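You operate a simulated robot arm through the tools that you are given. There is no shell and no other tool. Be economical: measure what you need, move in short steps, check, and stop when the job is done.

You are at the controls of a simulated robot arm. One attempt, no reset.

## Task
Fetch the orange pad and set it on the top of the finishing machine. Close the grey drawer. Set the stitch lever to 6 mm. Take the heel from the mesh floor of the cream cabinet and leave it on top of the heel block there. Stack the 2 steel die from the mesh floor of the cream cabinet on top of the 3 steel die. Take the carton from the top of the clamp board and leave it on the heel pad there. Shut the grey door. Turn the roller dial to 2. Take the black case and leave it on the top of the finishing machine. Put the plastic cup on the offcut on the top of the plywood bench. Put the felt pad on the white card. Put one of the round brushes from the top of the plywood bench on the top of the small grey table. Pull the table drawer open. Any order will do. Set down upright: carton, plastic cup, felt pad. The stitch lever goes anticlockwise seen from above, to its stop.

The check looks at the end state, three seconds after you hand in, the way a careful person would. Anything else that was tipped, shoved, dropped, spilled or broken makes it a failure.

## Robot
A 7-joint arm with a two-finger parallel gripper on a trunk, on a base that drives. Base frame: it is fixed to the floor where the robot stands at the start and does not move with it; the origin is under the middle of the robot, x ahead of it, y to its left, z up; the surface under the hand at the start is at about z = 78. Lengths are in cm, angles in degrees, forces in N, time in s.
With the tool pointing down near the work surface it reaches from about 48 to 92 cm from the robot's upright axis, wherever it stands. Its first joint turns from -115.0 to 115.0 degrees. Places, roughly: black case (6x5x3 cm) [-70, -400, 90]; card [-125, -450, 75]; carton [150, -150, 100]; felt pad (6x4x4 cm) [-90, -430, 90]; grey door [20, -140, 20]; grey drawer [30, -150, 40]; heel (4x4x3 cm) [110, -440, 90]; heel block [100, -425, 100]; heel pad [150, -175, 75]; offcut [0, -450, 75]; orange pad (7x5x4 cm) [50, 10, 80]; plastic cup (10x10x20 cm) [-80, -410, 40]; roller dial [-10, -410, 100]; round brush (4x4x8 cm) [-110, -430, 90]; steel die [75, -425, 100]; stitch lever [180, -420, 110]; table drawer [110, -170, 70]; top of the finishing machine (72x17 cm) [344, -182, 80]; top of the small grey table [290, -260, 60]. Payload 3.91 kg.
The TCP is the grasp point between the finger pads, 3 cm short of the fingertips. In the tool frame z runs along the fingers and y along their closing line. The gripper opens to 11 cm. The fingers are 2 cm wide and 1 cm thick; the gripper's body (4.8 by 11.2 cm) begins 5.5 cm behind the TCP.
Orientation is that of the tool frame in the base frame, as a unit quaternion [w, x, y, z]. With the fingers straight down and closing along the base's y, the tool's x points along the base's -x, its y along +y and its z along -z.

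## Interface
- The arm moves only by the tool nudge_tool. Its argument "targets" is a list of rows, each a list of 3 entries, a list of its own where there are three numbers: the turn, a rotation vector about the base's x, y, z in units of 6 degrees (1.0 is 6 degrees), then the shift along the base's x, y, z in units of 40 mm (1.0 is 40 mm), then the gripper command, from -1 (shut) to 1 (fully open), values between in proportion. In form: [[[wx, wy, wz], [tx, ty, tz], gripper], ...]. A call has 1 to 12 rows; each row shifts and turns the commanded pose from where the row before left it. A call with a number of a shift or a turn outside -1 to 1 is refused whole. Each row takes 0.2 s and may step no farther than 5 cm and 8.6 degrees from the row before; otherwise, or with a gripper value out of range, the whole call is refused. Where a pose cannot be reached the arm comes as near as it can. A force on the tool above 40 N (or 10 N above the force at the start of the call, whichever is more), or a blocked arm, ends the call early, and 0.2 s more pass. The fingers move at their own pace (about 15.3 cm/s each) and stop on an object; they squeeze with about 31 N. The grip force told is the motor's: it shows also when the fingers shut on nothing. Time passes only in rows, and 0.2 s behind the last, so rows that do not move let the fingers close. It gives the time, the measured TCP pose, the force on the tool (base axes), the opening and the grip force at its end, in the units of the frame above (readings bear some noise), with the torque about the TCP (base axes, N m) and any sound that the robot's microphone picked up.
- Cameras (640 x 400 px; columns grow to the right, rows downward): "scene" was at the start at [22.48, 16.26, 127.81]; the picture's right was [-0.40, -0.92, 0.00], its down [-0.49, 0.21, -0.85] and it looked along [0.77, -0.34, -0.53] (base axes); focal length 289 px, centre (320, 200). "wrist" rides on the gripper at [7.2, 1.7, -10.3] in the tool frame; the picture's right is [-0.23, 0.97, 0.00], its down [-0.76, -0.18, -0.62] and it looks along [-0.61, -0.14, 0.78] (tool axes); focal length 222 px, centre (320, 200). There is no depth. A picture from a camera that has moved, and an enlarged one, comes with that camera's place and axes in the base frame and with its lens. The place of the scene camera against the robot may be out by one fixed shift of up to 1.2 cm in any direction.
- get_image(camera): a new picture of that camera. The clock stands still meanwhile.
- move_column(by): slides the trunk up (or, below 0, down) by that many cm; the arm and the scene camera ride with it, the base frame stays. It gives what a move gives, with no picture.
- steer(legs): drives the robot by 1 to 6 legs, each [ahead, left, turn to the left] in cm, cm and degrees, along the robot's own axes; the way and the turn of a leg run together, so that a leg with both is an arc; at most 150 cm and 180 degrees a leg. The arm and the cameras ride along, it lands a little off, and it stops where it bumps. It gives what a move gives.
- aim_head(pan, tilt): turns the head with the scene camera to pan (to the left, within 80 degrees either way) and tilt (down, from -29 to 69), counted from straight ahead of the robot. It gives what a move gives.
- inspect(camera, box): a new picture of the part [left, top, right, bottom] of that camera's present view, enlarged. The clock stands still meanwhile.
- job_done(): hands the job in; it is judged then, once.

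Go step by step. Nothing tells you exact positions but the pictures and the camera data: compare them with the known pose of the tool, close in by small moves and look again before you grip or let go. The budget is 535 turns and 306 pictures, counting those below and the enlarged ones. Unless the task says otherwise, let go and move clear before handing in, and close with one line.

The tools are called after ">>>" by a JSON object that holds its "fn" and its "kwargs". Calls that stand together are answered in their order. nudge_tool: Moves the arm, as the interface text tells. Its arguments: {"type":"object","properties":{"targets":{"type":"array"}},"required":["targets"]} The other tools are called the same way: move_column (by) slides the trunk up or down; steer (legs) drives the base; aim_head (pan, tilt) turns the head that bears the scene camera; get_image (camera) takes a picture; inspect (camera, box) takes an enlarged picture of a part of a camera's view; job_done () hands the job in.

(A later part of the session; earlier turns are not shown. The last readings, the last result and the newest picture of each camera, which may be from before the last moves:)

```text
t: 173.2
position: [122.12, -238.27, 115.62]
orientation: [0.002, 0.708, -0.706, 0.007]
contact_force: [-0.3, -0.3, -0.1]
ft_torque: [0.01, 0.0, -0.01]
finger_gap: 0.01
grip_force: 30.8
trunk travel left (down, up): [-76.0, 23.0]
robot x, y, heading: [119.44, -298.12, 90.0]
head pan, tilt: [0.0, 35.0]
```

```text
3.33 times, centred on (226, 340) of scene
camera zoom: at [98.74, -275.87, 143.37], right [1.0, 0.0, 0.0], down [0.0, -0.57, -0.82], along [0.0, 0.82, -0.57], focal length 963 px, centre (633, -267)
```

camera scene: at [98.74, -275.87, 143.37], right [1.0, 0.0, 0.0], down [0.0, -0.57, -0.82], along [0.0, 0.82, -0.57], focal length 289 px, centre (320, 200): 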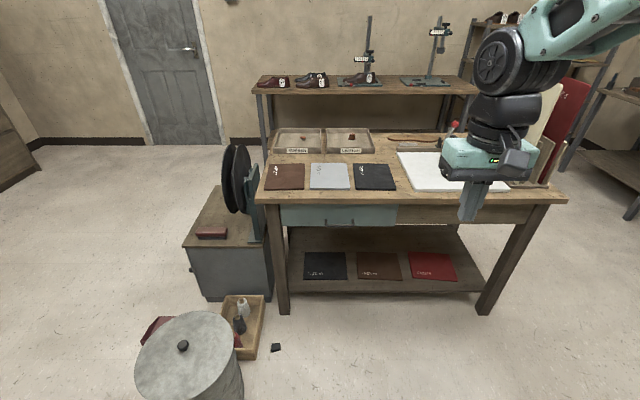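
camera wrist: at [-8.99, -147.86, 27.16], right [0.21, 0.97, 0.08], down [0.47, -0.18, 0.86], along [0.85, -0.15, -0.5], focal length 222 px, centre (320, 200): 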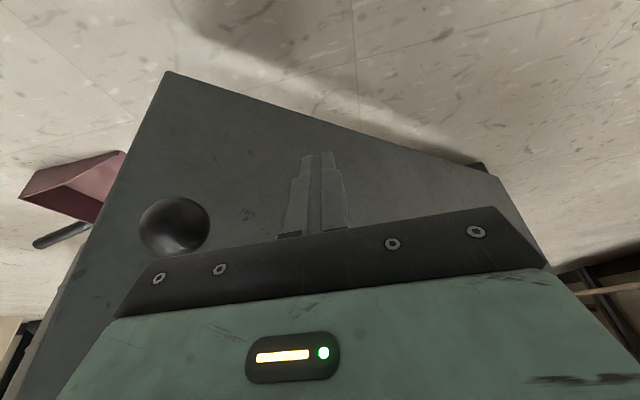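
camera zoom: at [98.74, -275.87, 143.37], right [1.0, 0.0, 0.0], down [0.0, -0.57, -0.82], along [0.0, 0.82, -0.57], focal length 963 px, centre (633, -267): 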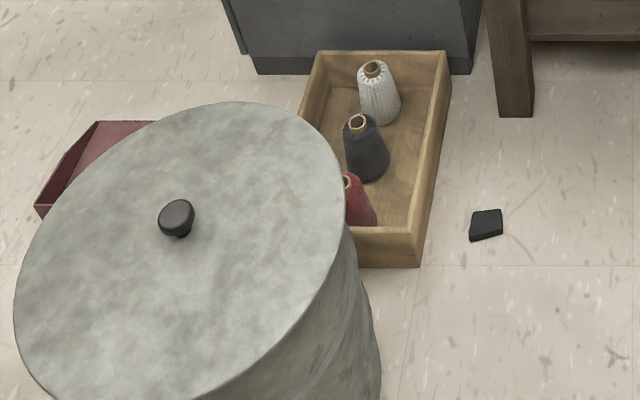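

Handle bar at about [105.6, -187, 69.5]; table edge at y ≈ -183. I'll move closer, yaw the gripper 90° and tilt it to grip the bar.

>>> {"fn": "steer", "kwargs": {"legs": [[35, 6, 0]]}}

>>> {"fn": "nudge_tool", "kwargs": {"targets": [[[0, 0, 1], [0, -0.5, -0.3], 0], [[0, 0, 1], [0, -0.5, -0.3], 0], [[0, 0, 1], [0, -0.5, -0.3], 0], [[0, 0, 1], [0, -0.5, -0.3], 0], [[0, 0, 1], [0, -0.3, -0.3], 0], [[0, 0, 1], [0, 0, -0.3], 0], [[0, 0, 1], [0, 0, -0.3], 0], [[0, 0, 1], [0, 0, -0.3], 0], [[0, 0, 1], [0, 0, 0], 0], [[0, 0, 1], [0, 0, 0], 0], [[0, 0, 1], [0, 0, 0], 0], [[0, 0, 1], [0, 0, 0], 0]]}}

>>> {"fn": "nudge_tool", "kwargs": {"targets": [[[0, 0, 1], [0, 0, 0], 0], [[0, 0, 1], [0, 0, 0], 0], [[0, 0, 1], [0, 0, 0], 0], [[0, 0, 0], [0, 0, 0], 0]]}}

>>> {"fn": "get_image", "kwargs": {"camera": "scene"}}

```text
t: 175.4
position: [115.78, -203.3, 115.63]
orientation: [0.003, 0.71, -0.704, 0.007]
contact_force: [0.0, -0.3, 0.2]
ft_torque: [-0.02, -0.03, 0.0]
finger_gap: 0.0
grip_force: 31.1
trunk travel left (down, up): [-76.0, 23.0]
robot x, y, heading: [112.74, -263.59, 90.2]
head pan, tilt: [0.0, 35.0]
```

```text
t: 178.0
position: [115.89, -212.48, 106.14]
orientation: [-0.002, 0.988, -0.152, 0.007]
contact_force: [0.2, -0.6, -0.3]
ft_torque: [-0.03, 0.01, 0.01]
finger_gap: 5.49
grip_force: 0.1
trunk travel left (down, up): [-76.0, 23.0]
robot x, y, heading: [113.36, -263.73, 90.4]
head pan, tilt: [0.0, 35.0]
```

```text
t: 179.0
position: [115.85, -212.58, 106.03]
orientation: [-0.003, 1.0, 0.005, 0.007]
contact_force: [0.1, 0.0, -0.1]
ft_torque: [0.0, 0.0, 0.03]
finger_gap: 5.5
grip_force: 0.0
trunk travel left (down, up): [-76.0, 23.0]
robot x, y, heading: [113.23, -262.78, 90.4]
head pan, tilt: [0.0, 35.0]
```

```text
238 pictures are left
camera scene: at [92.54, -241.0, 143.37], right [1.0, 0.01, 0.0], down [0.0, -0.57, -0.82], along [0.0, 0.82, -0.57], focal length 289 px, centre (320, 200)
```

scene: 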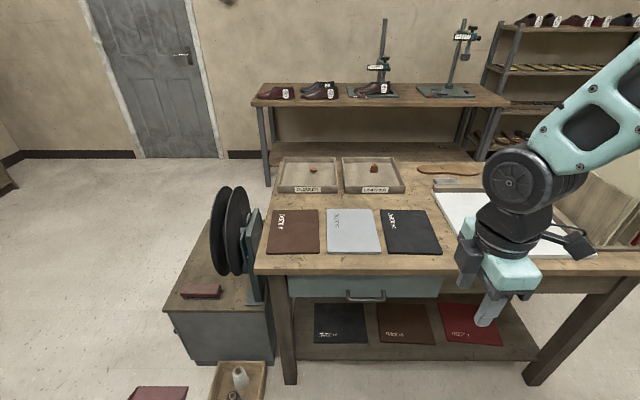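

Now I lower the trunk, shift left to the handle's x, and tilt the tool 45° toward the drawer.

>>> {"fn": "move_column", "kwargs": {"by": -28}}

>>> {"fn": "nudge_tool", "kwargs": {"targets": [[[1, 0, 0], [-0.5, 0, 0], 0], [[1, 0, 0], [-0.5, 0, 0], 0], [[1, 0, 0], [-0.5, 0, 0], 0], [[1, 0, 0], [-0.5, 0, 0], 0], [[1, 0, 0], [-0.5, 0, 0], 0], [[1, 0, 0], [0, 0, 0], 0], [[1, 0, 0], [0, 0, 0], 0], [[0.5, 0, 0], [0, 0, 0], 0], [[0, 0, 0], [0, 0, 0], 0]]}}

>>> {"fn": "get_image", "kwargs": {"camera": "scene"}}

>>> {"fn": "get_image", "kwargs": {"camera": "wrist"}}

```text
t: 181.9
position: [115.78, -212.58, 78.11]
orientation: [-0.003, 1.0, 0.004, 0.007]
contact_force: [0.3, 0.1, 1.0]
ft_torque: [0.01, -0.02, 0.01]
finger_gap: 5.51
grip_force: 0.1
trunk travel left (down, up): [-48.0, 51.0]
robot x, y, heading: [113.09, -263.47, 90.3]
head pan, tilt: [0.0, 35.0]
```

```text
t: 183.9
position: [102.79, -209.79, 78.74]
orientation: [-0.385, 0.923, 0.0, 0.009]
contact_force: [-0.2, -0.1, 0.1]
ft_torque: [-0.03, -0.02, -0.01]
finger_gap: 5.49
grip_force: 0.0
out of reach, approached as far as the arm can: row 4, 6, 7, 8
trunk travel left (down, up): [-48.0, 51.0]
robot x, y, heading: [112.97, -263.36, 90.3]
head pan, tilt: [0.0, 35.0]
```

```text
237 pictures are left
camera scene: at [92.53, -241.01, 115.37], right [1.0, 0.01, 0.0], down [0.0, -0.57, -0.82], along [0.0, 0.82, -0.57], focal length 289 px, centre (320, 200)
```

scene: 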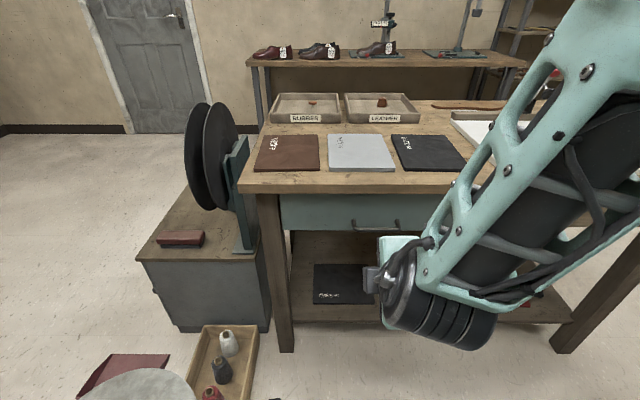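

```text
236 pictures are left
camera wrist: at [109.81, -218.46, 84.89], right [-0.22, -0.68, -0.7], down [-0.77, -0.31, 0.55], along [-0.6, 0.66, -0.46], focal length 222 px, centre (320, 200)
```

wrist: 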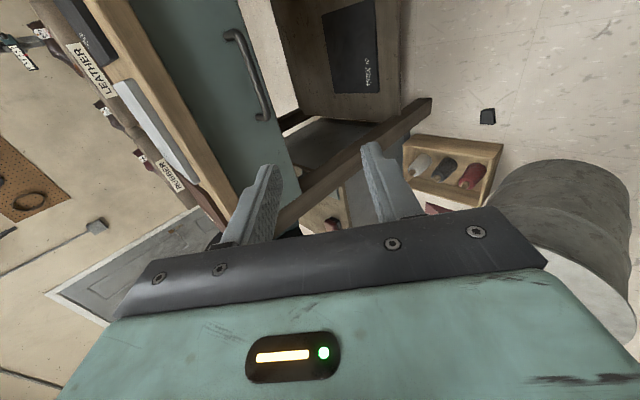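

The handle bar is at about [106, -187, 69]. I go to a pre-grip point 8 cm short of it along the tool axis and look.

>>> {"fn": "nudge_tool", "kwargs": {"targets": [[[0, 0, 0], [0.16, 0.855, -0.2], -0.3], [[0, 0, 0], [0.16, 0.855, -0.2], -0.3], [[0, 0, 0], [0.16, 0.855, -0.2], -0.3], [[0, 0, 0], [0.16, 0.855, -0.2], -0.3], [[0, 0, 0], [0.16, 0.855, -0.2], -0.3], [[0, 0, 0], [0, 0, 0], -0.3]]}}

>>> {"fn": "get_image", "kwargs": {"camera": "wrist"}}

>>> {"fn": "get_image", "kwargs": {"camera": "scene"}}

```text
t: 185.3
position: [105.96, -192.6, 74.65]
orientation: [-0.385, 0.923, 0.001, 0.008]
contact_force: [-0.3, 0.7, -0.7]
ft_torque: [0.01, -0.03, 0.01]
finger_gap: 3.87
grip_force: 0.1
trunk travel left (down, up): [-48.0, 51.0]
robot x, y, heading: [112.85, -263.32, 90.4]
head pan, tilt: [0.0, 35.0]
```

```text
235 pictures are left
camera wrist: at [113.15, -201.28, 80.79], right [-0.22, -0.68, -0.7], down [-0.77, -0.32, 0.55], along [-0.6, 0.66, -0.46], focal length 222 px, centre (320, 200)
```

wrist: 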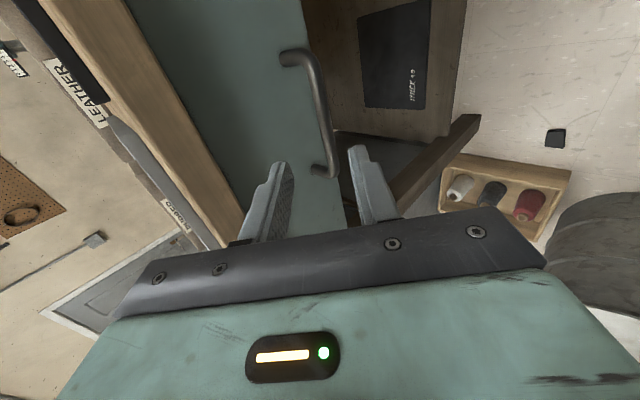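

```text
234 pictures are left
camera scene: at [92.54, -241.0, 115.37], right [1.0, 0.01, 0.0], down [0.0, -0.57, -0.82], along [0.0, 0.82, -0.57], focal length 289 px, centre (320, 200)
```

scene: 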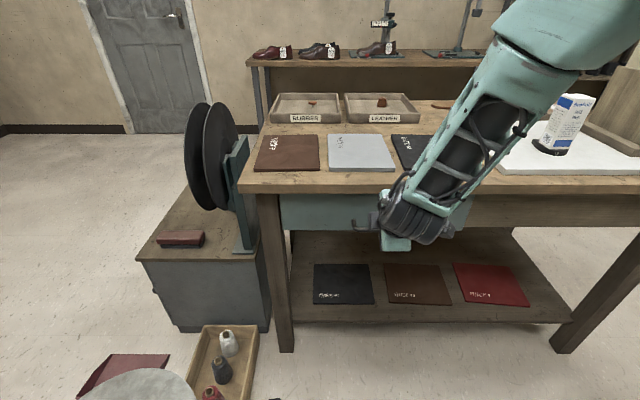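

The bar sits nicely between the fingers. I advance along the axis and close on it.

>>> {"fn": "nudge_tool", "kwargs": {"targets": [[[0, 0, 0], [0, 0.4, -0.5], -0.4], [[0, 0, 0], [0, 0.4, -0.45], -0.4], [[0, 0, 0], [0, 0.3, -0.31], -0.4], [[0, 0, 0], [0, 0, 0], -0.4]]}}

>>> {"fn": "get_image", "kwargs": {"camera": "wrist"}}

```text
t: 186.3
position: [105.98, -188.26, 69.66]
orientation: [-0.387, 0.922, 0.0, 0.008]
contact_force: [0.7, 0.1, 0.9]
ft_torque: [0.02, 0.0, 0.0]
finger_gap: 3.31
grip_force: 0.1
trunk travel left (down, up): [-48.0, 51.0]
robot x, y, heading: [113.13, -263.33, 90.2]
head pan, tilt: [0.0, 35.0]
```

```text
233 pictures are left
camera wrist: at [113.12, -196.88, 75.82], right [-0.22, -0.68, -0.7], down [-0.77, -0.32, 0.55], along [-0.6, 0.66, -0.46], focal length 222 px, centre (320, 200)
```

wrist: 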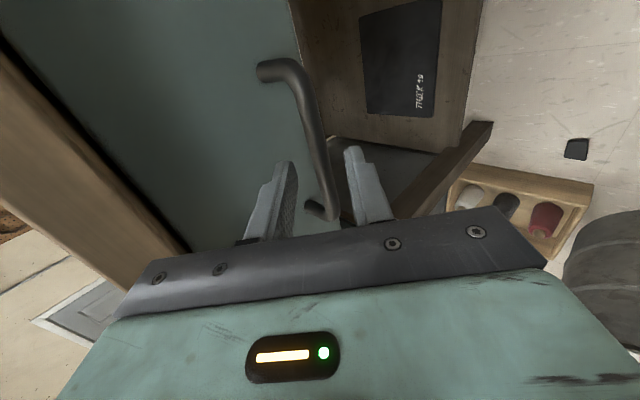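

>>> {"fn": "nudge_tool", "kwargs": {"targets": [[[0, 0, 0], [0, 0, 0], -1], [[0, 0, 0], [0, 0, 0], -1], [[0, 0, 0], [0, 0, 0], -1]]}}

>>> {"fn": "get_image", "kwargs": {"camera": "wrist"}}

```text
t: 187.1
position: [106.08, -188.22, 69.62]
orientation: [-0.385, 0.923, 0.001, 0.009]
contact_force: [-0.7, 0.3, -2.6]
ft_torque: [-0.05, -0.05, 0.08]
finger_gap: 1.14
grip_force: 44.8
trunk travel left (down, up): [-48.0, 51.0]
robot x, y, heading: [112.8, -263.38, 90.2]
head pan, tilt: [0.0, 35.0]
```

```text
232 pictures are left
camera wrist: at [113.12, -196.9, 75.8], right [-0.22, -0.68, -0.7], down [-0.77, -0.31, 0.55], along [-0.6, 0.66, -0.46], focal length 222 px, centre (320, 200)
```

wrist: 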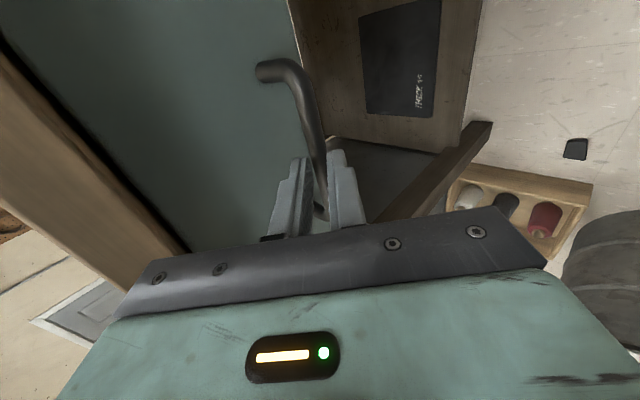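

The bar is gripped (gap 1.1 cm). I pull the drawer out toward -y.

>>> {"fn": "nudge_tool", "kwargs": {"targets": [[[0, 0, 0], [0, -0.3, 0], -1], [[0, 0, 0], [0, -0.5, 0], -1], [[0, 0, 0], [0, -0.5, 0], -1], [[0, 0, 0], [0, -0.6, 0], -1], [[0, 0, 0], [0, -0.6, 0], -1], [[0, 0, 0], [0, -0.6, 0], -1], [[0, 0, 0], [0, -0.6, 0], -1], [[0, 0, 0], [0, -0.6, 0], -1]]}}

>>> {"fn": "get_image", "kwargs": {"camera": "scene"}}

```text
t: 188.9
position: [106.08, -205.52, 69.72]
orientation: [-0.385, 0.923, 0.001, 0.009]
contact_force: [10.8, -0.4, -6.7]
ft_torque: [-0.3, -0.63, -0.21]
finger_gap: 1.12
grip_force: 45.3
trunk travel left (down, up): [-48.0, 51.0]
robot x, y, heading: [113.1, -263.08, 90.5]
head pan, tilt: [0.0, 35.0]
```

```text
231 pictures are left
camera scene: at [92.57, -240.98, 115.37], right [1.0, 0.01, 0.0], down [0.0, -0.57, -0.82], along [0.0, 0.82, -0.57], focal length 289 px, centre (320, 200)
```

scene: 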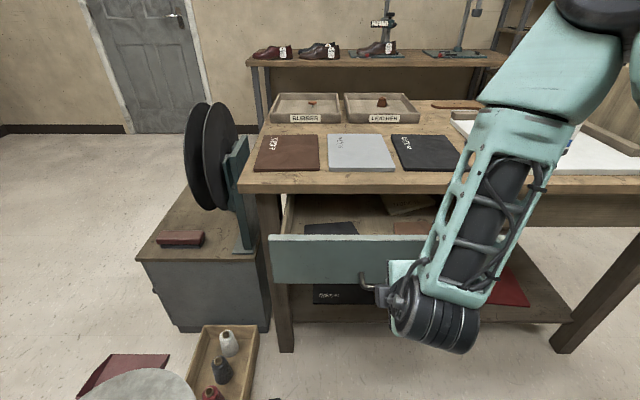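

Open 17 cm. I pull further in small steps until its stop or the arm's limit.

>>> {"fn": "nudge_tool", "kwargs": {"targets": [[[0, 0, 0], [0, -0.4, 0], -1], [[0, 0, 0], [0, -0.4, 0], -1], [[0, 0, 0], [0, -0.4, 0], -1], [[0, 0, 0], [0, -0.4, 0], -1], [[0, 0, 0], [0, 0, 0], -1]]}}

>>> {"fn": "get_image", "kwargs": {"camera": "scene"}}

```text
t: 189.5
position: [106.03, -207.55, 69.68]
orientation: [-0.39, 0.921, -0.005, 0.016]
contact_force: [5.0, -1.0, 8.5]
ft_torque: [0.07, 0.12, 0.28]
finger_gap: 1.17
grip_force: 44.7
out of reach, approached as far as the arm can: row 2
trunk travel left (down, up): [-48.0, 51.0]
robot x, y, heading: [113.22, -263.31, 90.2]
head pan, tilt: [0.0, 35.0]
stopped in row 2: the force on the tool passed its limit at 48 N (the readings are from after the stop); the commanded pose is now the measured one
```

```text
230 pictures are left
camera scene: at [92.6, -241.02, 115.4], right [1.0, 0.0, 0.0], down [0.0, -0.57, -0.82], along [0.0, 0.82, -0.57], focal length 289 px, centre (320, 200)
```

scene: 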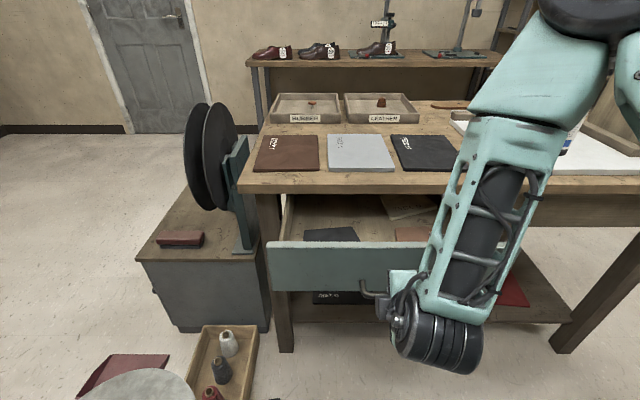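

To tell the arm's limit from the drawer's stop, I back the base up 4 cm while holding.

>>> {"fn": "steer", "kwargs": {"legs": [[-4, 0, 0]]}}

>>> {"fn": "get_image", "kwargs": {"camera": "scene"}}

```text
t: 190.3
position: [105.97, -211.58, 69.64]
orientation: [-0.39, 0.921, -0.005, 0.016]
contact_force: [6.8, 2.4, 17.8]
ft_torque: [0.43, -0.15, -0.16]
finger_gap: 1.13
grip_force: 44.7
trunk travel left (down, up): [-48.0, 51.0]
robot x, y, heading: [113.11, -267.35, 90.1]
head pan, tilt: [0.0, 35.0]
```

```text
229 pictures are left
camera scene: at [92.63, -245.06, 115.39], right [1.0, 0.0, 0.0], down [0.0, -0.57, -0.82], along [0.0, 0.82, -0.57], focal length 289 px, centre (320, 200)
```

scene: 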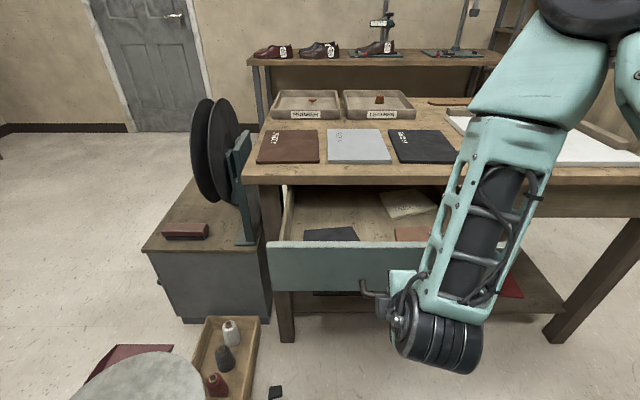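

It came along, so the drawer goes further. Another 5 cm.

>>> {"fn": "steer", "kwargs": {"legs": [[-5, 0, 0]]}}

>>> {"fn": "get_image", "kwargs": {"camera": "scene"}}

```text
t: 191.3
position: [105.96, -216.49, 69.72]
orientation: [-0.39, 0.921, -0.006, 0.016]
contact_force: [-2.0, 2.2, 9.5]
ft_torque: [0.21, 0.0, 0.14]
finger_gap: 1.16
grip_force: 44.4
trunk travel left (down, up): [-48.0, 51.0]
robot x, y, heading: [112.97, -272.7, 90.6]
head pan, tilt: [0.0, 35.0]
```

```text
228 pictures are left
camera scene: at [92.64, -250.08, 115.38], right [1.0, 0.0, 0.0], down [0.0, -0.57, -0.82], along [0.0, 0.82, -0.57], focal length 289 px, centre (320, 200)
```

scene: 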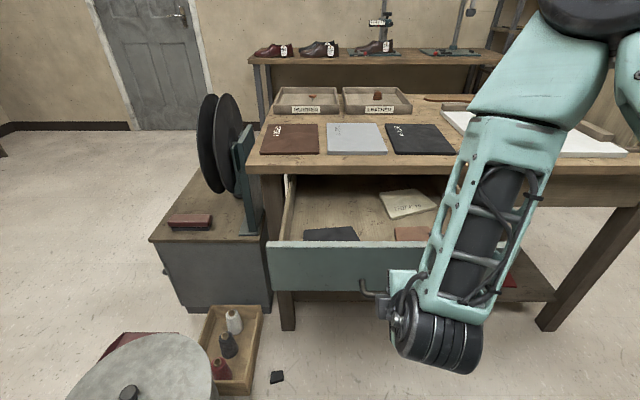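

>>> {"fn": "steer", "kwargs": {"legs": [[-5, 0, 0]]}}

>>> {"fn": "inspect", "kwargs": {"camera": "scene", "box": [240, 120, 496, 280]}}

```text
t: 192.2
position: [106.12, -221.59, 69.66]
orientation: [-0.39, 0.921, -0.005, 0.016]
contact_force: [0.1, 1.6, 4.3]
ft_torque: [0.14, -0.15, 0.32]
finger_gap: 1.12
grip_force: 45.1
trunk travel left (down, up): [-48.0, 51.0]
robot x, y, heading: [113.05, -277.3, 90.2]
head pan, tilt: [0.0, 35.0]
```

```text
2.50 times, centred on (368, 200) of scene
camera zoom: at [92.66, -255.08, 115.37], right [1.0, 0.0, 0.0], down [0.0, -0.57, -0.82], along [0.0, 0.82, -0.57], focal length 723 px, centre (200, 200)
```

zoom: 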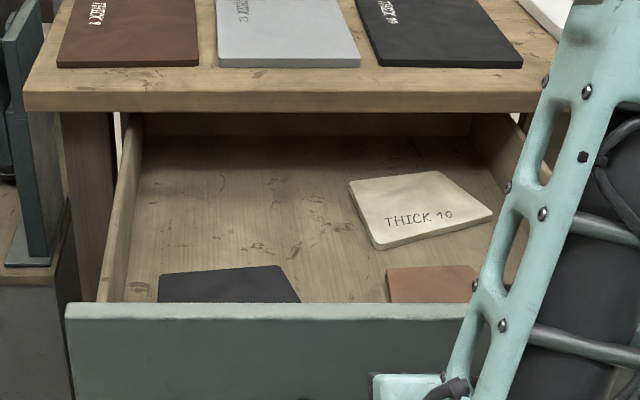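

Open about 33 cm with its back panel showing; that's plenty. I release and back off along the tool axis.

>>> {"fn": "nudge_tool", "kwargs": {"targets": [[[0, 0, 0], [0, 0, 0], -0.4], [[0, 0, 0], [0, 0, 0], -0.4], [[0, 0, 0], [0, -0.5, 0.5], -0.4], [[0, 0, 0], [0, -0.5, 0.5], -0.4]]}}

>>> {"fn": "get_image", "kwargs": {"camera": "wrist"}}

```text
t: 193.2
position: [103.53, -223.51, 73.3]
orientation: [-0.39, 0.921, -0.005, 0.016]
contact_force: [-0.7, 0.1, 0.2]
ft_torque: [-0.01, 0.01, 0.0]
finger_gap: 3.31
grip_force: 0.0
out of reach, approached as far as the arm can: row 3, 4
trunk travel left (down, up): [-48.0, 51.0]
robot x, y, heading: [113.41, -277.36, 90.2]
head pan, tilt: [0.0, 35.0]
```

```text
226 pictures are left
camera wrist: at [110.38, -232.26, 79.36], right [-0.22, -0.67, -0.71], down [-0.78, -0.31, 0.54], along [-0.58, 0.67, -0.46], focal length 222 px, centre (320, 200)
```

wrist: 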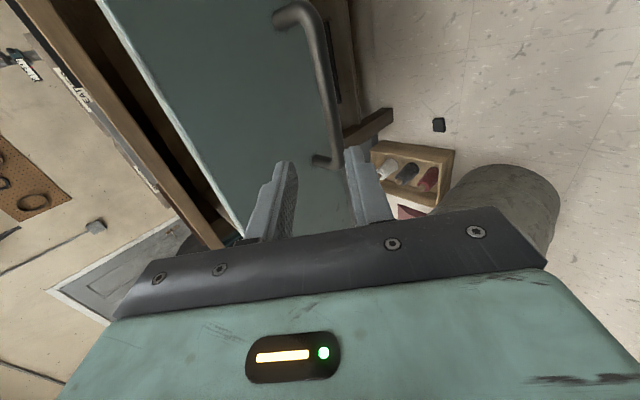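

I raise the trunk to clear the handle, back away, and straighten the tool.

>>> {"fn": "move_column", "kwargs": {"by": 30}}

>>> {"fn": "steer", "kwargs": {"legs": [[-35, 0, 0]]}}

>>> {"fn": "nudge_tool", "kwargs": {"targets": [[[-1, 0, 0], [0.2, 0, 0], -0.4], [[-1, 0, 0], [0.2, 0, 0], -0.4], [[-1, 0, 0], [0.2, 0, 0], -0.4], [[-1, 0, 0], [0.2, 0, 0], -0.4], [[-1, 0, 0], [0, 0, 0], -0.4], [[-1, 0, 0], [0, 0, 0], -0.4], [[-1, 0, 0], [0, 0, 0], -0.4], [[-0.6, 0, 0], [0, 0, 0], -0.4], [[0, 0, 0], [0, 0, 0], -0.4]]}}

>>> {"fn": "get_image", "kwargs": {"camera": "scene"}}

```text
t: 196.2
position: [103.52, -223.4, 103.34]
orientation: [-0.391, 0.92, -0.005, 0.016]
contact_force: [0.0, -0.3, 0.1]
ft_torque: [-0.01, -0.02, -0.01]
finger_gap: 3.3
grip_force: 0.1
trunk travel left (down, up): [-78.0, 21.0]
robot x, y, heading: [113.47, -277.63, 90.3]
head pan, tilt: [0.0, 35.0]
```

```text
t: 198.5
position: [103.71, -258.53, 103.25]
orientation: [-0.39, 0.921, -0.007, 0.016]
contact_force: [-0.4, 0.9, -0.7]
ft_torque: [-0.01, 0.01, -0.01]
finger_gap: 3.28
grip_force: 0.0
trunk travel left (down, up): [-78.0, 21.0]
robot x, y, heading: [113.28, -312.59, 90.3]
head pan, tilt: [0.0, 35.0]
```

```text
t: 200.5
position: [106.96, -258.67, 103.18]
orientation: [-0.002, 1.0, 0.001, 0.018]
contact_force: [-0.7, 0.2, 0.3]
ft_torque: [0.01, 0.0, -0.01]
finger_gap: 3.33
grip_force: 0.0
trunk travel left (down, up): [-78.0, 21.0]
robot x, y, heading: [113.32, -311.92, 90.4]
head pan, tilt: [0.0, 35.0]
```

```text
225 pictures are left
camera scene: at [92.83, -290.2, 145.37], right [1.0, 0.0, 0.0], down [0.0, -0.57, -0.82], along [0.0, 0.82, -0.57], focal length 289 px, centre (320, 200)
```

scene: 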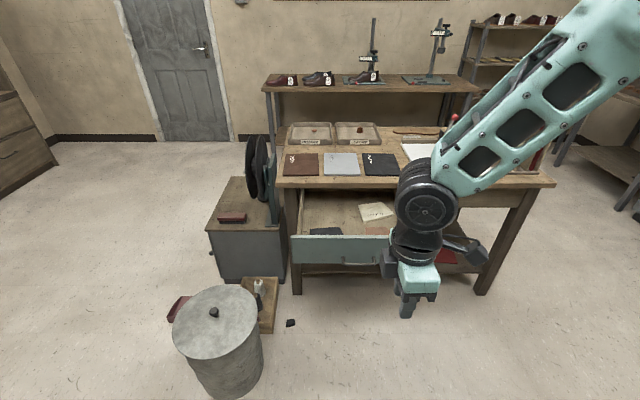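

Table drawer done. Next the south wall: I restore the tool's yaw and level, and turn around to face the cream cabinet.

>>> {"fn": "nudge_tool", "kwargs": {"targets": [[[0, 0.34, 0], [0, 0, 0], -0.4], [[0, 0, -1], [0, 0, 0], -0.4], [[0, 0, -1], [0, 0, 0], -0.4], [[0, 0, -1], [0, 0, 0], -0.4], [[0, 0, -1], [0, 0, 0], -0.4], [[0, 0, -1], [0, 0, 0], -0.4], [[0, 0, -1], [0, 0, 0], -0.4], [[0, 0, -1], [0, 0, 0], -0.4], [[0, 0, -1], [0, 0, 0], -0.4], [[0, 0, -1], [0, 0, 0], -0.4], [[0, 0, -1], [0, 0, 0], -0.4], [[0, 0, -1], [0, 0, 0], -0.4]]}}

>>> {"fn": "nudge_tool", "kwargs": {"targets": [[[0, 0, -1], [0, 0, 0], 0], [[0, 0, -1], [0, 0, 0], 0], [[0, 0, -1], [0, 0, 0], 0], [[0, 0, -1], [0, 0, 0], 0], [[0, 0, 0], [0, 0, 0], 0]]}}

>>> {"fn": "steer", "kwargs": {"legs": [[0, 0, -179.5]]}}

>>> {"fn": "aim_head", "kwargs": {"pan": 0, "tilt": 20}}

>>> {"fn": "get_image", "kwargs": {"camera": "scene"}}

```text
t: 203.1
position: [106.89, -258.61, 103.26]
orientation: [-0.004, 0.838, -0.545, 0.001]
contact_force: [0.1, -0.4, -0.9]
ft_torque: [-0.01, 0.0, 0.02]
finger_gap: 3.31
grip_force: 0.1
trunk travel left (down, up): [-78.0, 21.0]
robot x, y, heading: [113.51, -312.38, 90.3]
head pan, tilt: [0.0, 35.0]
```

```text
t: 204.3
position: [106.94, -258.62, 103.27]
orientation: [0.003, -0.707, 0.707, -0.002]
contact_force: [-0.7, -0.4, -0.1]
ft_torque: [0.0, 0.01, -0.02]
finger_gap: 5.51
grip_force: 0.1
trunk travel left (down, up): [-78.0, 21.0]
robot x, y, heading: [113.07, -312.64, 90.1]
head pan, tilt: [0.0, 35.0]
```

```text
t: 212.0
position: [119.86, -366.36, 103.27]
orientation: [-0.002, 0.706, 0.708, -0.002]
contact_force: [0.3, -0.7, 0.2]
ft_torque: [-0.03, -0.03, 0.03]
finger_gap: 5.49
grip_force: 0.0
trunk travel left (down, up): [-78.0, 21.0]
robot x, y, heading: [113.77, -312.48, -90.0]
head pan, tilt: [0.0, 35.0]
```

```text
t: 212.8
position: [119.73, -366.41, 103.25]
orientation: [-0.001, 0.706, 0.708, -0.002]
contact_force: [-0.6, -0.5, 0.1]
ft_torque: [0.01, -0.03, -0.02]
finger_gap: 5.47
grip_force: 0.1
trunk travel left (down, up): [-78.0, 21.0]
robot x, y, heading: [113.47, -312.45, -89.6]
head pan, tilt: [0.0, 20.0]
```

```text
224 pictures are left
camera scene: at [134.04, -336.55, 147.75], right [-1.0, -0.01, 0.0], down [0.0, 0.34, -0.94], along [0.01, -0.94, -0.34], focal length 289 px, centre (320, 200)
```

scene: 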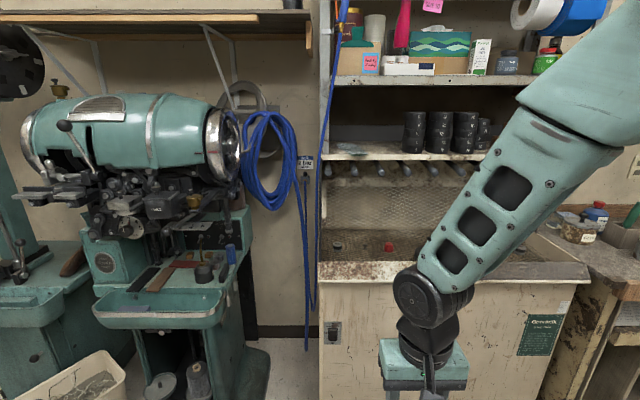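

I see the cream cabinet (mesh floor) ahead and the stitching machine to the left. I zoom in on both.

>>> {"fn": "inspect", "kwargs": {"camera": "scene", "box": [315, 130, 635, 330]}}

>>> {"fn": "inspect", "kwargs": {"camera": "scene", "box": [0, 60, 320, 340]}}

```text
2.00 times, centred on (475, 230) of scene
camera zoom: at [134.04, -336.55, 147.75], right [-1.0, -0.01, 0.0], down [0.0, 0.34, -0.94], along [0.01, -0.94, -0.34], focal length 578 px, centre (10, 140)
```

zoom: 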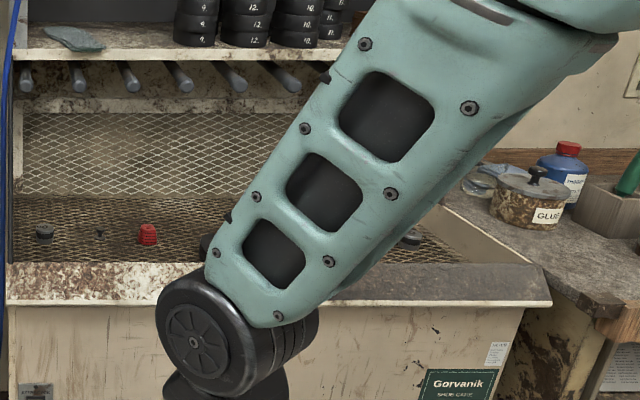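

```text
1.43 times, centred on (160, 200) of scene
camera zoom: at [134.04, -336.55, 147.75], right [-1.0, -0.01, 0.0], down [0.0, 0.34, -0.94], along [0.01, -0.94, -0.34], focal length 413 px, centre (549, 200)
```

zoom: 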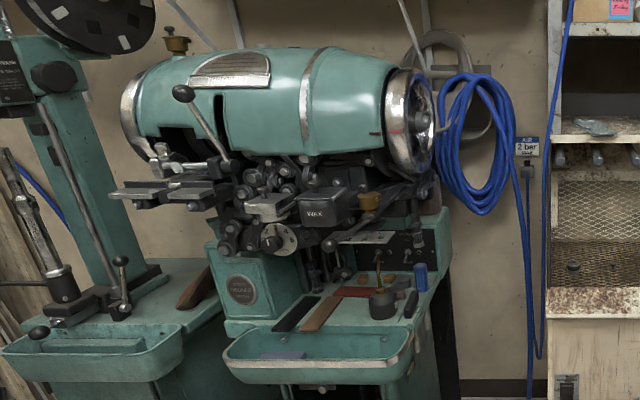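

I shift right (toward -x) so the arm doesn't hide the cabinet interior, and look left into it.

>>> {"fn": "steer", "kwargs": {"legs": [[0, -50, 0]]}}

>>> {"fn": "aim_head", "kwargs": {"pan": 10, "tilt": 30}}

>>> {"fn": "get_image", "kwargs": {"camera": "scene"}}

>>> {"fn": "inspect", "kwargs": {"camera": "scene", "box": [200, 80, 456, 240]}}

```text
t: 215.7
position: [69.85, -366.66, 103.31]
orientation: [-0.002, 0.707, 0.708, -0.002]
contact_force: [0.4, -0.3, -1.4]
ft_torque: [0.02, -0.03, -0.02]
finger_gap: 5.5
grip_force: 0.1
trunk travel left (down, up): [-78.0, 21.0]
robot x, y, heading: [63.85, -312.96, -89.9]
head pan, tilt: [0.0, 20.0]
```

```text
t: 216.4
position: [69.99, -366.7, 103.05]
orientation: [-0.001, 0.707, 0.708, -0.003]
contact_force: [-0.6, -1.1, -0.2]
ft_torque: [-0.02, -0.03, 0.0]
finger_gap: 5.51
grip_force: 0.1
trunk travel left (down, up): [-78.0, 21.0]
robot x, y, heading: [63.08, -312.9, -89.9]
head pan, tilt: [10.0, 30.0]
```

```text
221 pictures are left
camera scene: at [85.72, -336.42, 146.15], right [-0.98, -0.18, 0.0], down [-0.09, 0.49, -0.87], along [0.15, -0.85, -0.5], focal length 289 px, centre (320, 200)
```

scene: 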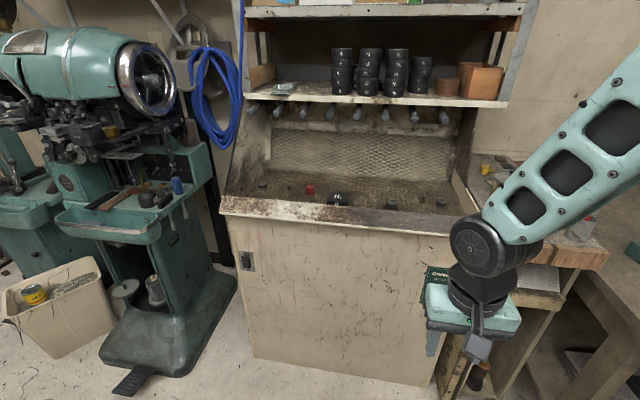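

```text
2.50 times, centred on (328, 160) of scene
camera zoom: at [85.72, -336.42, 146.15], right [-0.98, -0.18, 0.0], down [-0.09, 0.49, -0.87], along [0.15, -0.85, -0.5], focal length 723 px, centre (300, 300)
```

zoom: 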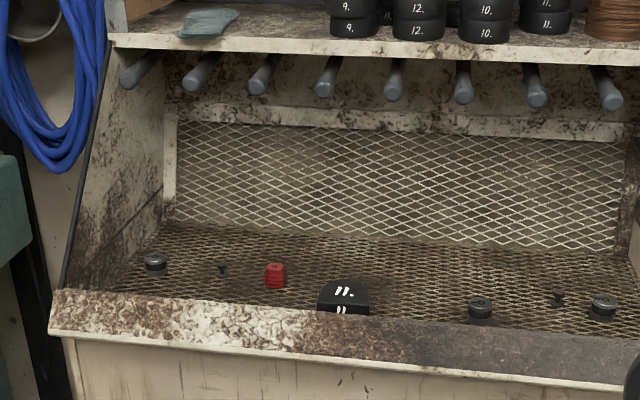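

The red piece looks like the heel, the black "11." the heel block, and round steel dies sit left and right. I raise the trunk to see over the lip and to triangulate.

>>> {"fn": "move_column", "kwargs": {"by": 21}}

>>> {"fn": "aim_head", "kwargs": {"pan": 5, "tilt": 42}}

>>> {"fn": "get_image", "kwargs": {"camera": "scene"}}

>>> {"fn": "inspect", "kwargs": {"camera": "scene", "box": [200, 80, 456, 240]}}

```text
t: 218.7
position: [69.88, -366.68, 124.24]
orientation: [-0.002, 0.707, 0.708, -0.002]
contact_force: [0.8, 0.3, -0.1]
ft_torque: [0.02, -0.01, 0.02]
finger_gap: 5.5
grip_force: 0.0
trunk travel left (down, up): [-99.0, 0.0]
robot x, y, heading: [63.4, -312.59, -90.0]
head pan, tilt: [10.0, 30.0]
```

```text
t: 219.4
position: [69.84, -366.59, 124.26]
orientation: [-0.001, 0.706, 0.708, -0.003]
contact_force: [1.5, 0.1, 0.1]
ft_torque: [-0.02, 0.02, -0.02]
finger_gap: 5.5
grip_force: 0.1
trunk travel left (down, up): [-99.0, 0.0]
robot x, y, heading: [63.3, -312.7, -89.8]
head pan, tilt: [5.0, 42.0]
```

```text
219 pictures are left
camera scene: at [84.88, -335.85, 165.32], right [-1.0, -0.09, 0.0], down [-0.06, 0.67, -0.74], along [0.07, -0.74, -0.67], focal length 289 px, centre (320, 200)
```

scene: 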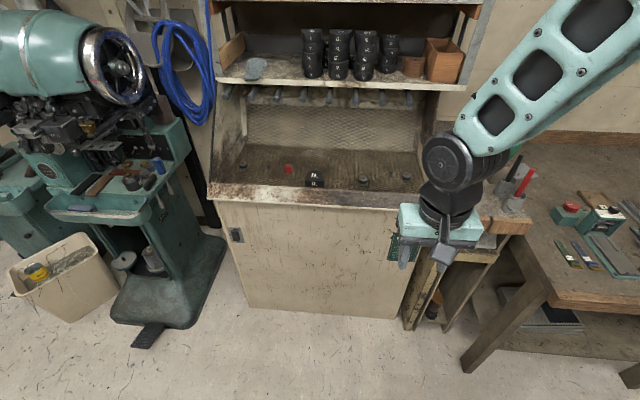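

```text
2.50 times, centred on (328, 160) of scene
camera zoom: at [84.88, -335.85, 165.32], right [-1.0, -0.09, 0.0], down [-0.06, 0.67, -0.74], along [0.07, -0.74, -0.67], focal length 723 px, centre (300, 300)
```

zoom: 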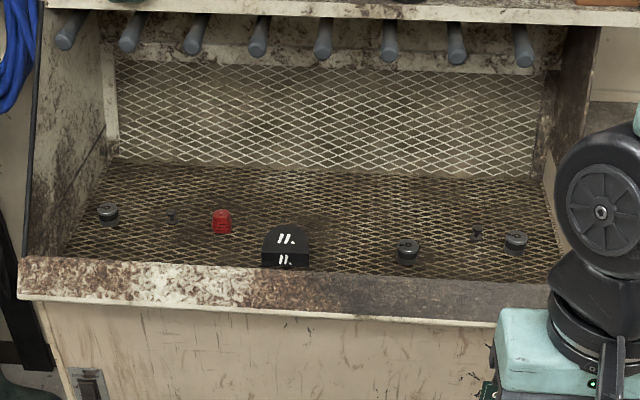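

Triangulated: red heel [108, -435, 92], block "11." [96, -425, top 97], dies near [77, -430], [59.5, -433.5] and [129, -435]; shelf edge overhead at y ≈ -439, z ≥ 125. I drive closer and shift left.

>>> {"fn": "steer", "kwargs": {"legs": [[0, 25, 0], [48, 0, 0]]}}

>>> {"fn": "aim_head", "kwargs": {"pan": 0, "tilt": 50}}

>>> {"fn": "get_image", "kwargs": {"camera": "scene"}}

>>> {"fn": "get_image", "kwargs": {"camera": "wrist"}}

```text
t: 223.7
position: [95.15, -414.33, 124.37]
orientation: [-0.001, 0.707, 0.708, -0.002]
contact_force: [0.1, 0.8, 0.2]
ft_torque: [-0.03, 0.04, 0.01]
finger_gap: 5.52
grip_force: 0.0
trunk travel left (down, up): [-99.0, 0.0]
robot x, y, heading: [88.71, -360.62, -89.7]
head pan, tilt: [5.0, 42.0]
```

```text
t: 224.4
position: [95.01, -414.35, 124.28]
orientation: [-0.002, 0.707, 0.707, -0.003]
contact_force: [1.0, 0.1, 0.9]
ft_torque: [0.02, -0.03, 0.01]
finger_gap: 5.5
grip_force: 0.2
trunk travel left (down, up): [-99.0, 0.0]
robot x, y, heading: [88.86, -360.42, -89.9]
head pan, tilt: [0.0, 50.0]
```

```text
217 pictures are left
camera scene: at [109.29, -382.96, 164.2], right [-1.0, 0.0, 0.0], down [0.0, 0.77, -0.64], along [0.0, -0.64, -0.77], focal length 289 px, centre (320, 200)
```

scene: 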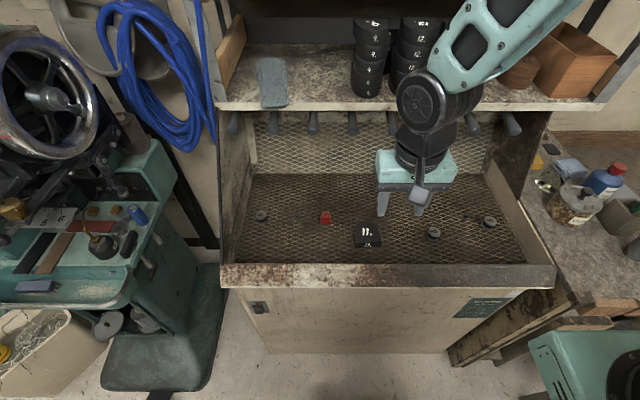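

```text
216 pictures are left
camera wrist: at [96.78, -407.14, 134.52], right [0.97, -0.22, -0.01], down [-0.17, -0.76, 0.63], along [-0.14, -0.61, -0.78], focal length 222 px, centre (320, 200)
```

wrist: 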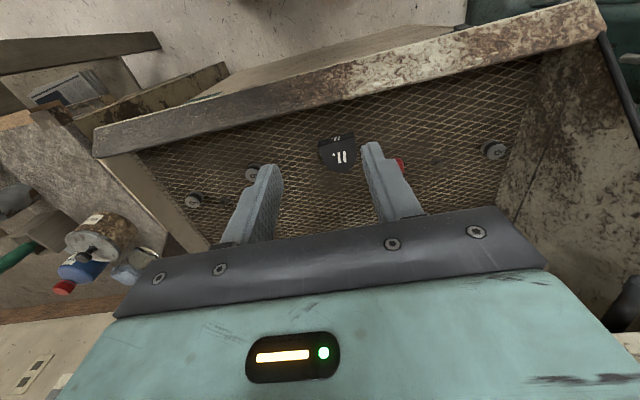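

Both cameras see the mesh floor. I zoom in to read the dies and the heel.

>>> {"fn": "inspect", "kwargs": {"camera": "scene", "box": [300, 190, 510, 255]}}

>>> {"fn": "inspect", "kwargs": {"camera": "scene", "box": [230, 190, 390, 255]}}

>>> {"fn": "inspect", "kwargs": {"camera": "scene", "box": [410, 200, 506, 255]}}

```text
3.05 times, centred on (405, 222) of scene
camera zoom: at [109.29, -382.96, 164.2], right [-1.0, 0.0, 0.0], down [0.0, 0.77, -0.64], along [0.0, -0.64, -0.77], focal length 881 px, centre (61, 131)
```

zoom: 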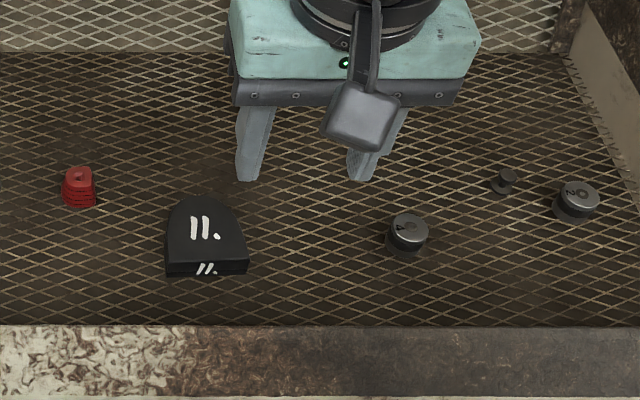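

```text
4.00 times, centred on (310, 222) of scene
camera zoom: at [109.29, -382.96, 164.2], right [-1.0, 0.0, 0.0], down [0.0, 0.77, -0.64], along [0.0, -0.64, -0.77], focal length 1156 px, centre (360, 110)
```

zoom: 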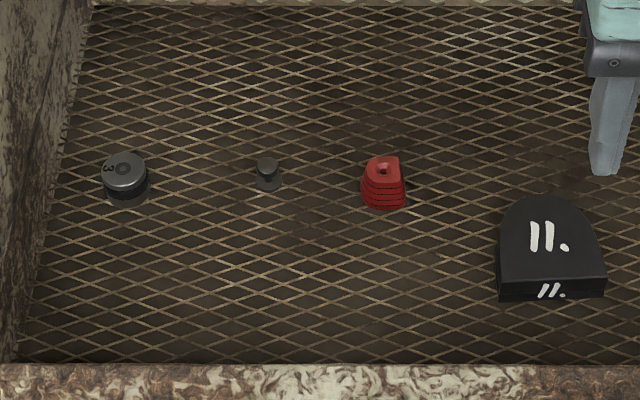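

```text
6.67 times, centred on (458, 228) of scene
camera zoom: at [109.29, -382.96, 164.2], right [-1.0, 0.0, 0.0], down [0.0, 0.77, -0.64], along [0.0, -0.64, -0.77], focal length 1927 px, centre (-600, 17)
```

zoom: 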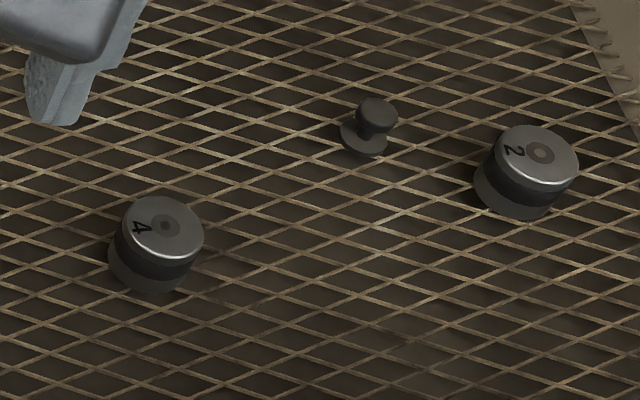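

Right-hand die is "2", middle "4", left "3"; the red stacked heel is near [108.4, -435.5]. I tilt the tool 18° (wrist back toward me, clear of the shelf) and move above the heel.

>>> {"fn": "nudge_tool", "kwargs": {"targets": [[[-1, 0, 0], [0.5, -0.3, -0.3], 0.2], [[-1, 0, 0], [0.5, -0.3, -0.5], 0.2], [[-1, 0, 0], [0.5, -0.3, -0.8], 0.2], [[0, 0, 0], [0.6, -0.5, -0.6], 0.2], [[0, 0, 0], [0.6, -0.7, -0.4], 0.2], [[0, 0, 0], [0.6, -0.8, 0], 0.2], [[0, 0, 0], [0.05, -0.9, -0.3], 0.2], [[0, 0, 0], [0, -0.9, -0.4], 0.2], [[0, 0, 0], [0, 0, 0], 0.2]]}}

>>> {"fn": "get_image", "kwargs": {"camera": "wrist"}}

>>> {"fn": "get_image", "kwargs": {"camera": "scene"}}

```text
t: 226.4
position: [108.49, -433.32, 111.14]
orientation: [0.109, 0.699, 0.698, -0.114]
contact_force: [-0.3, -0.3, -0.4]
ft_torque: [0.01, 0.0, -0.01]
finger_gap: 6.6
grip_force: 0.0
trunk travel left (down, up): [-99.0, 0.0]
robot x, y, heading: [88.56, -360.52, -89.7]
head pan, tilt: [0.0, 50.0]
```

```text
212 pictures are left
camera wrist: at [110.19, -423.24, 118.65], right [0.97, -0.22, 0.06], down [-0.17, -0.53, 0.83], along [-0.14, -0.82, -0.55], focal length 222 px, centre (320, 200)
```

wrist: 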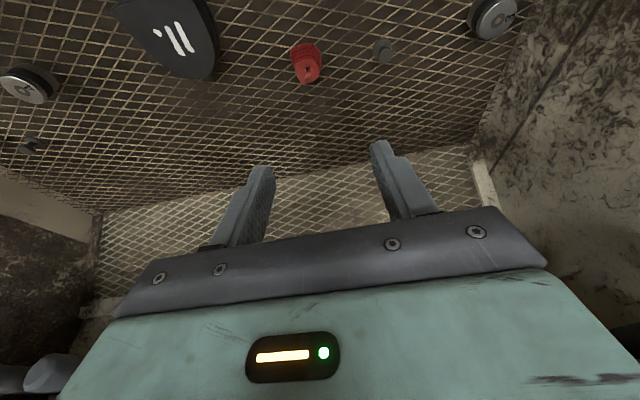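

```text
211 pictures are left
camera scene: at [109.29, -382.98, 164.19], right [-1.0, 0.0, 0.0], down [0.0, 0.77, -0.64], along [0.0, -0.64, -0.77], focal length 289 px, centre (320, 200)
```

scene: 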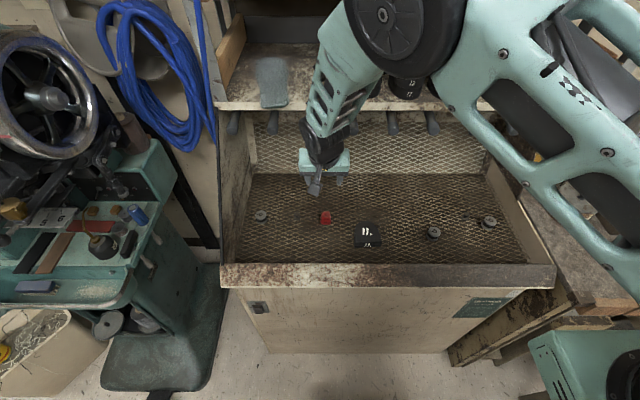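

>>> {"fn": "inspect", "kwargs": {"camera": "wrist", "box": [120, 0, 440, 100]}}

>>> {"fn": "inspect", "kwargs": {"camera": "wrist", "box": [260, 20, 356, 80]}}

```text
2.00 times, centred on (280, 50) of wrist
camera zoom: at [110.19, -423.24, 118.65], right [0.97, -0.22, 0.06], down [-0.17, -0.53, 0.83], along [-0.14, -0.82, -0.55], focal length 444 px, centre (400, 500)
```

zoom: 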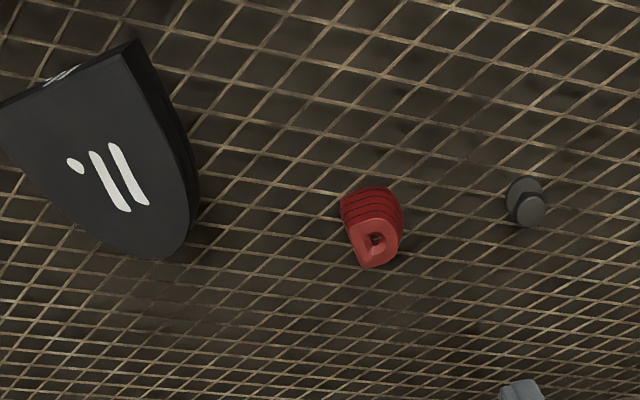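

```text
6.67 times, centred on (308, 50) of wrist
camera zoom: at [110.19, -423.24, 118.65], right [0.97, -0.22, 0.06], down [-0.17, -0.53, 0.83], along [-0.14, -0.82, -0.55], focal length 1481 px, centre (400, 1200)
```

zoom: 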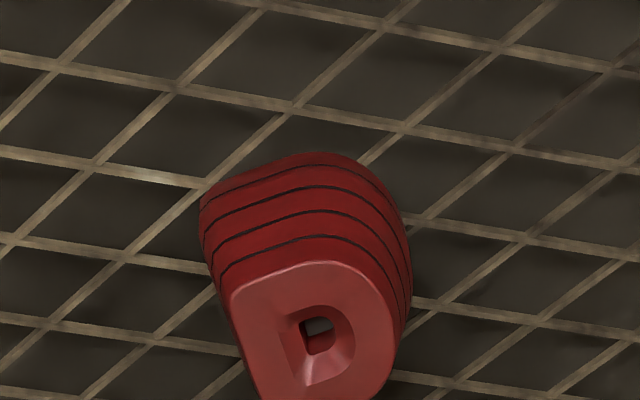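

Heel middle is at [108, -435]. I descend over it.

>>> {"fn": "nudge_tool", "kwargs": {"targets": [[[0, 0, 0], [-0.1, -0.27, -0.8], 0.2], [[0, 0, 0], [0, 0, -1], 0.2], [[0, 0, 0], [0, 0, -0.8], 0.2], [[0, 0, 0], [0, 0, -0.6], 0.2], [[0, 0, 0], [0, 0, 0], 0.2]]}}

>>> {"fn": "get_image", "kwargs": {"camera": "wrist"}}

>>> {"fn": "inspect", "kwargs": {"camera": "scene", "box": [240, 130, 432, 250]}}

```text
t: 227.6
position: [107.99, -434.33, 98.35]
orientation: [0.109, 0.698, 0.698, -0.114]
contact_force: [0.0, -0.1, 0.3]
ft_torque: [0.01, -0.01, 0.0]
finger_gap: 6.61
grip_force: 0.1
trunk travel left (down, up): [-99.0, 0.0]
robot x, y, heading: [88.87, -360.92, -90.1]
head pan, tilt: [0.0, 50.0]
```

```text
208 pictures are left
camera wrist: at [109.76, -424.19, 105.76], right [0.97, -0.22, 0.06], down [-0.17, -0.53, 0.83], along [-0.14, -0.82, -0.55], focal length 222 px, centre (320, 200)
```

wrist: 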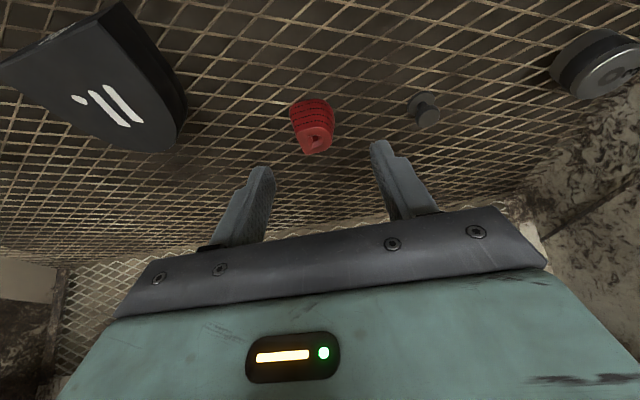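

```text
3.33 times, centred on (336, 190) of scene
camera zoom: at [109.3, -382.97, 164.19], right [-1.0, 0.0, 0.0], down [0.0, 0.77, -0.64], along [0.0, -0.64, -0.77], focal length 963 px, centre (267, 233)
```

zoom: 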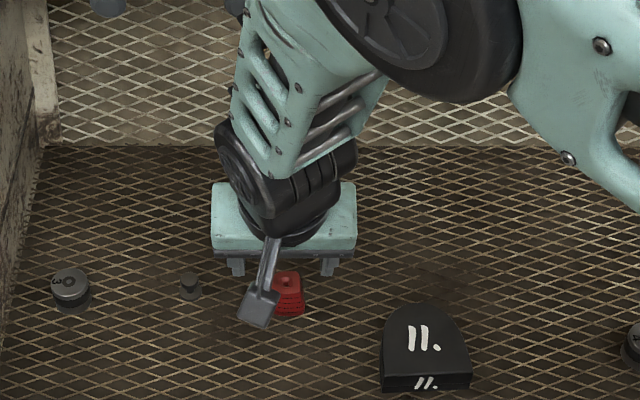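

>>> {"fn": "nudge_tool", "kwargs": {"targets": [[[0, 0, 0], [-0.02, -0.07, -0.5], 0.2], [[0, 0, 0], [0, 0, -0.4], 0.2], [[0, 0, 0], [0, 0, -0.2], 0.2], [[0, 0, 0], [0, 0, 0], 0.2]]}}

>>> {"fn": "get_image", "kwargs": {"camera": "wrist"}}

```text
t: 228.6
position: [107.91, -434.47, 93.81]
orientation: [0.108, 0.699, 0.698, -0.114]
contact_force: [0.8, -0.9, 0.1]
ft_torque: [-0.01, 0.05, 0.02]
finger_gap: 6.57
grip_force: 0.1
trunk travel left (down, up): [-99.0, 0.0]
robot x, y, heading: [88.66, -360.65, -89.8]
head pan, tilt: [0.0, 50.0]
```

```text
206 pictures are left
camera wrist: at [109.66, -424.45, 101.37], right [0.97, -0.22, 0.06], down [-0.17, -0.53, 0.83], along [-0.14, -0.82, -0.55], focal length 222 px, centre (320, 200)
```

wrist: 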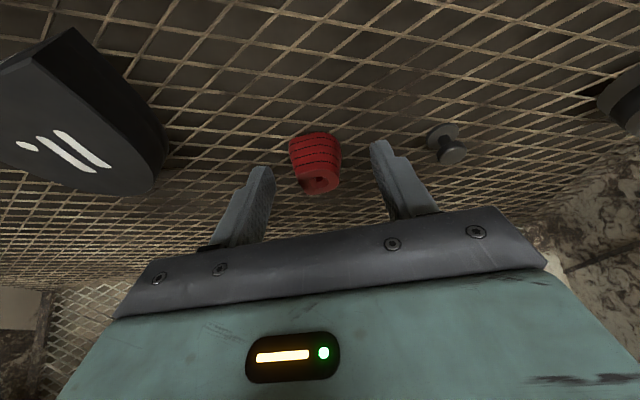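

The heel is between the pads. I close and check.

>>> {"fn": "nudge_tool", "kwargs": {"targets": [[[0, 0, 0], [0, 0, 0], -1], [[0, 0, 0], [0, 0, 0], -1], [[0, 0, 0], [0, 0, 0], -1]]}}

>>> {"fn": "get_image", "kwargs": {"camera": "wrist"}}

```text
t: 229.4
position: [108.11, -434.49, 93.94]
orientation: [0.109, 0.697, 0.7, -0.113]
contact_force: [0.1, -0.1, 1.8]
ft_torque: [0.0, 0.06, 0.01]
finger_gap: 2.89
grip_force: 31.3
trunk travel left (down, up): [-99.0, 0.0]
robot x, y, heading: [89.06, -360.52, -89.8]
head pan, tilt: [0.0, 50.0]
```

```text
205 pictures are left
camera wrist: at [109.66, -424.44, 101.38], right [0.97, -0.22, 0.06], down [-0.17, -0.53, 0.83], along [-0.14, -0.82, -0.55], focal length 222 px, centre (320, 200)
```

wrist: 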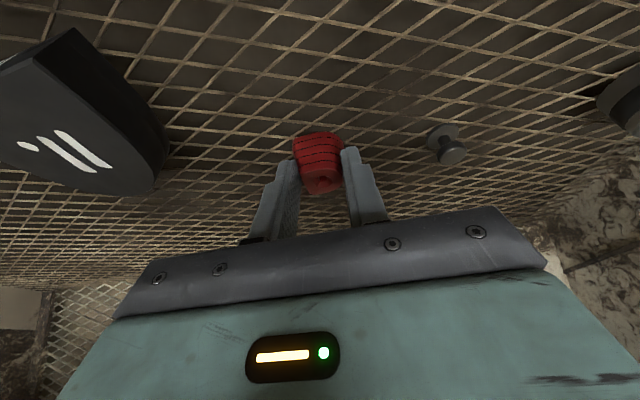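

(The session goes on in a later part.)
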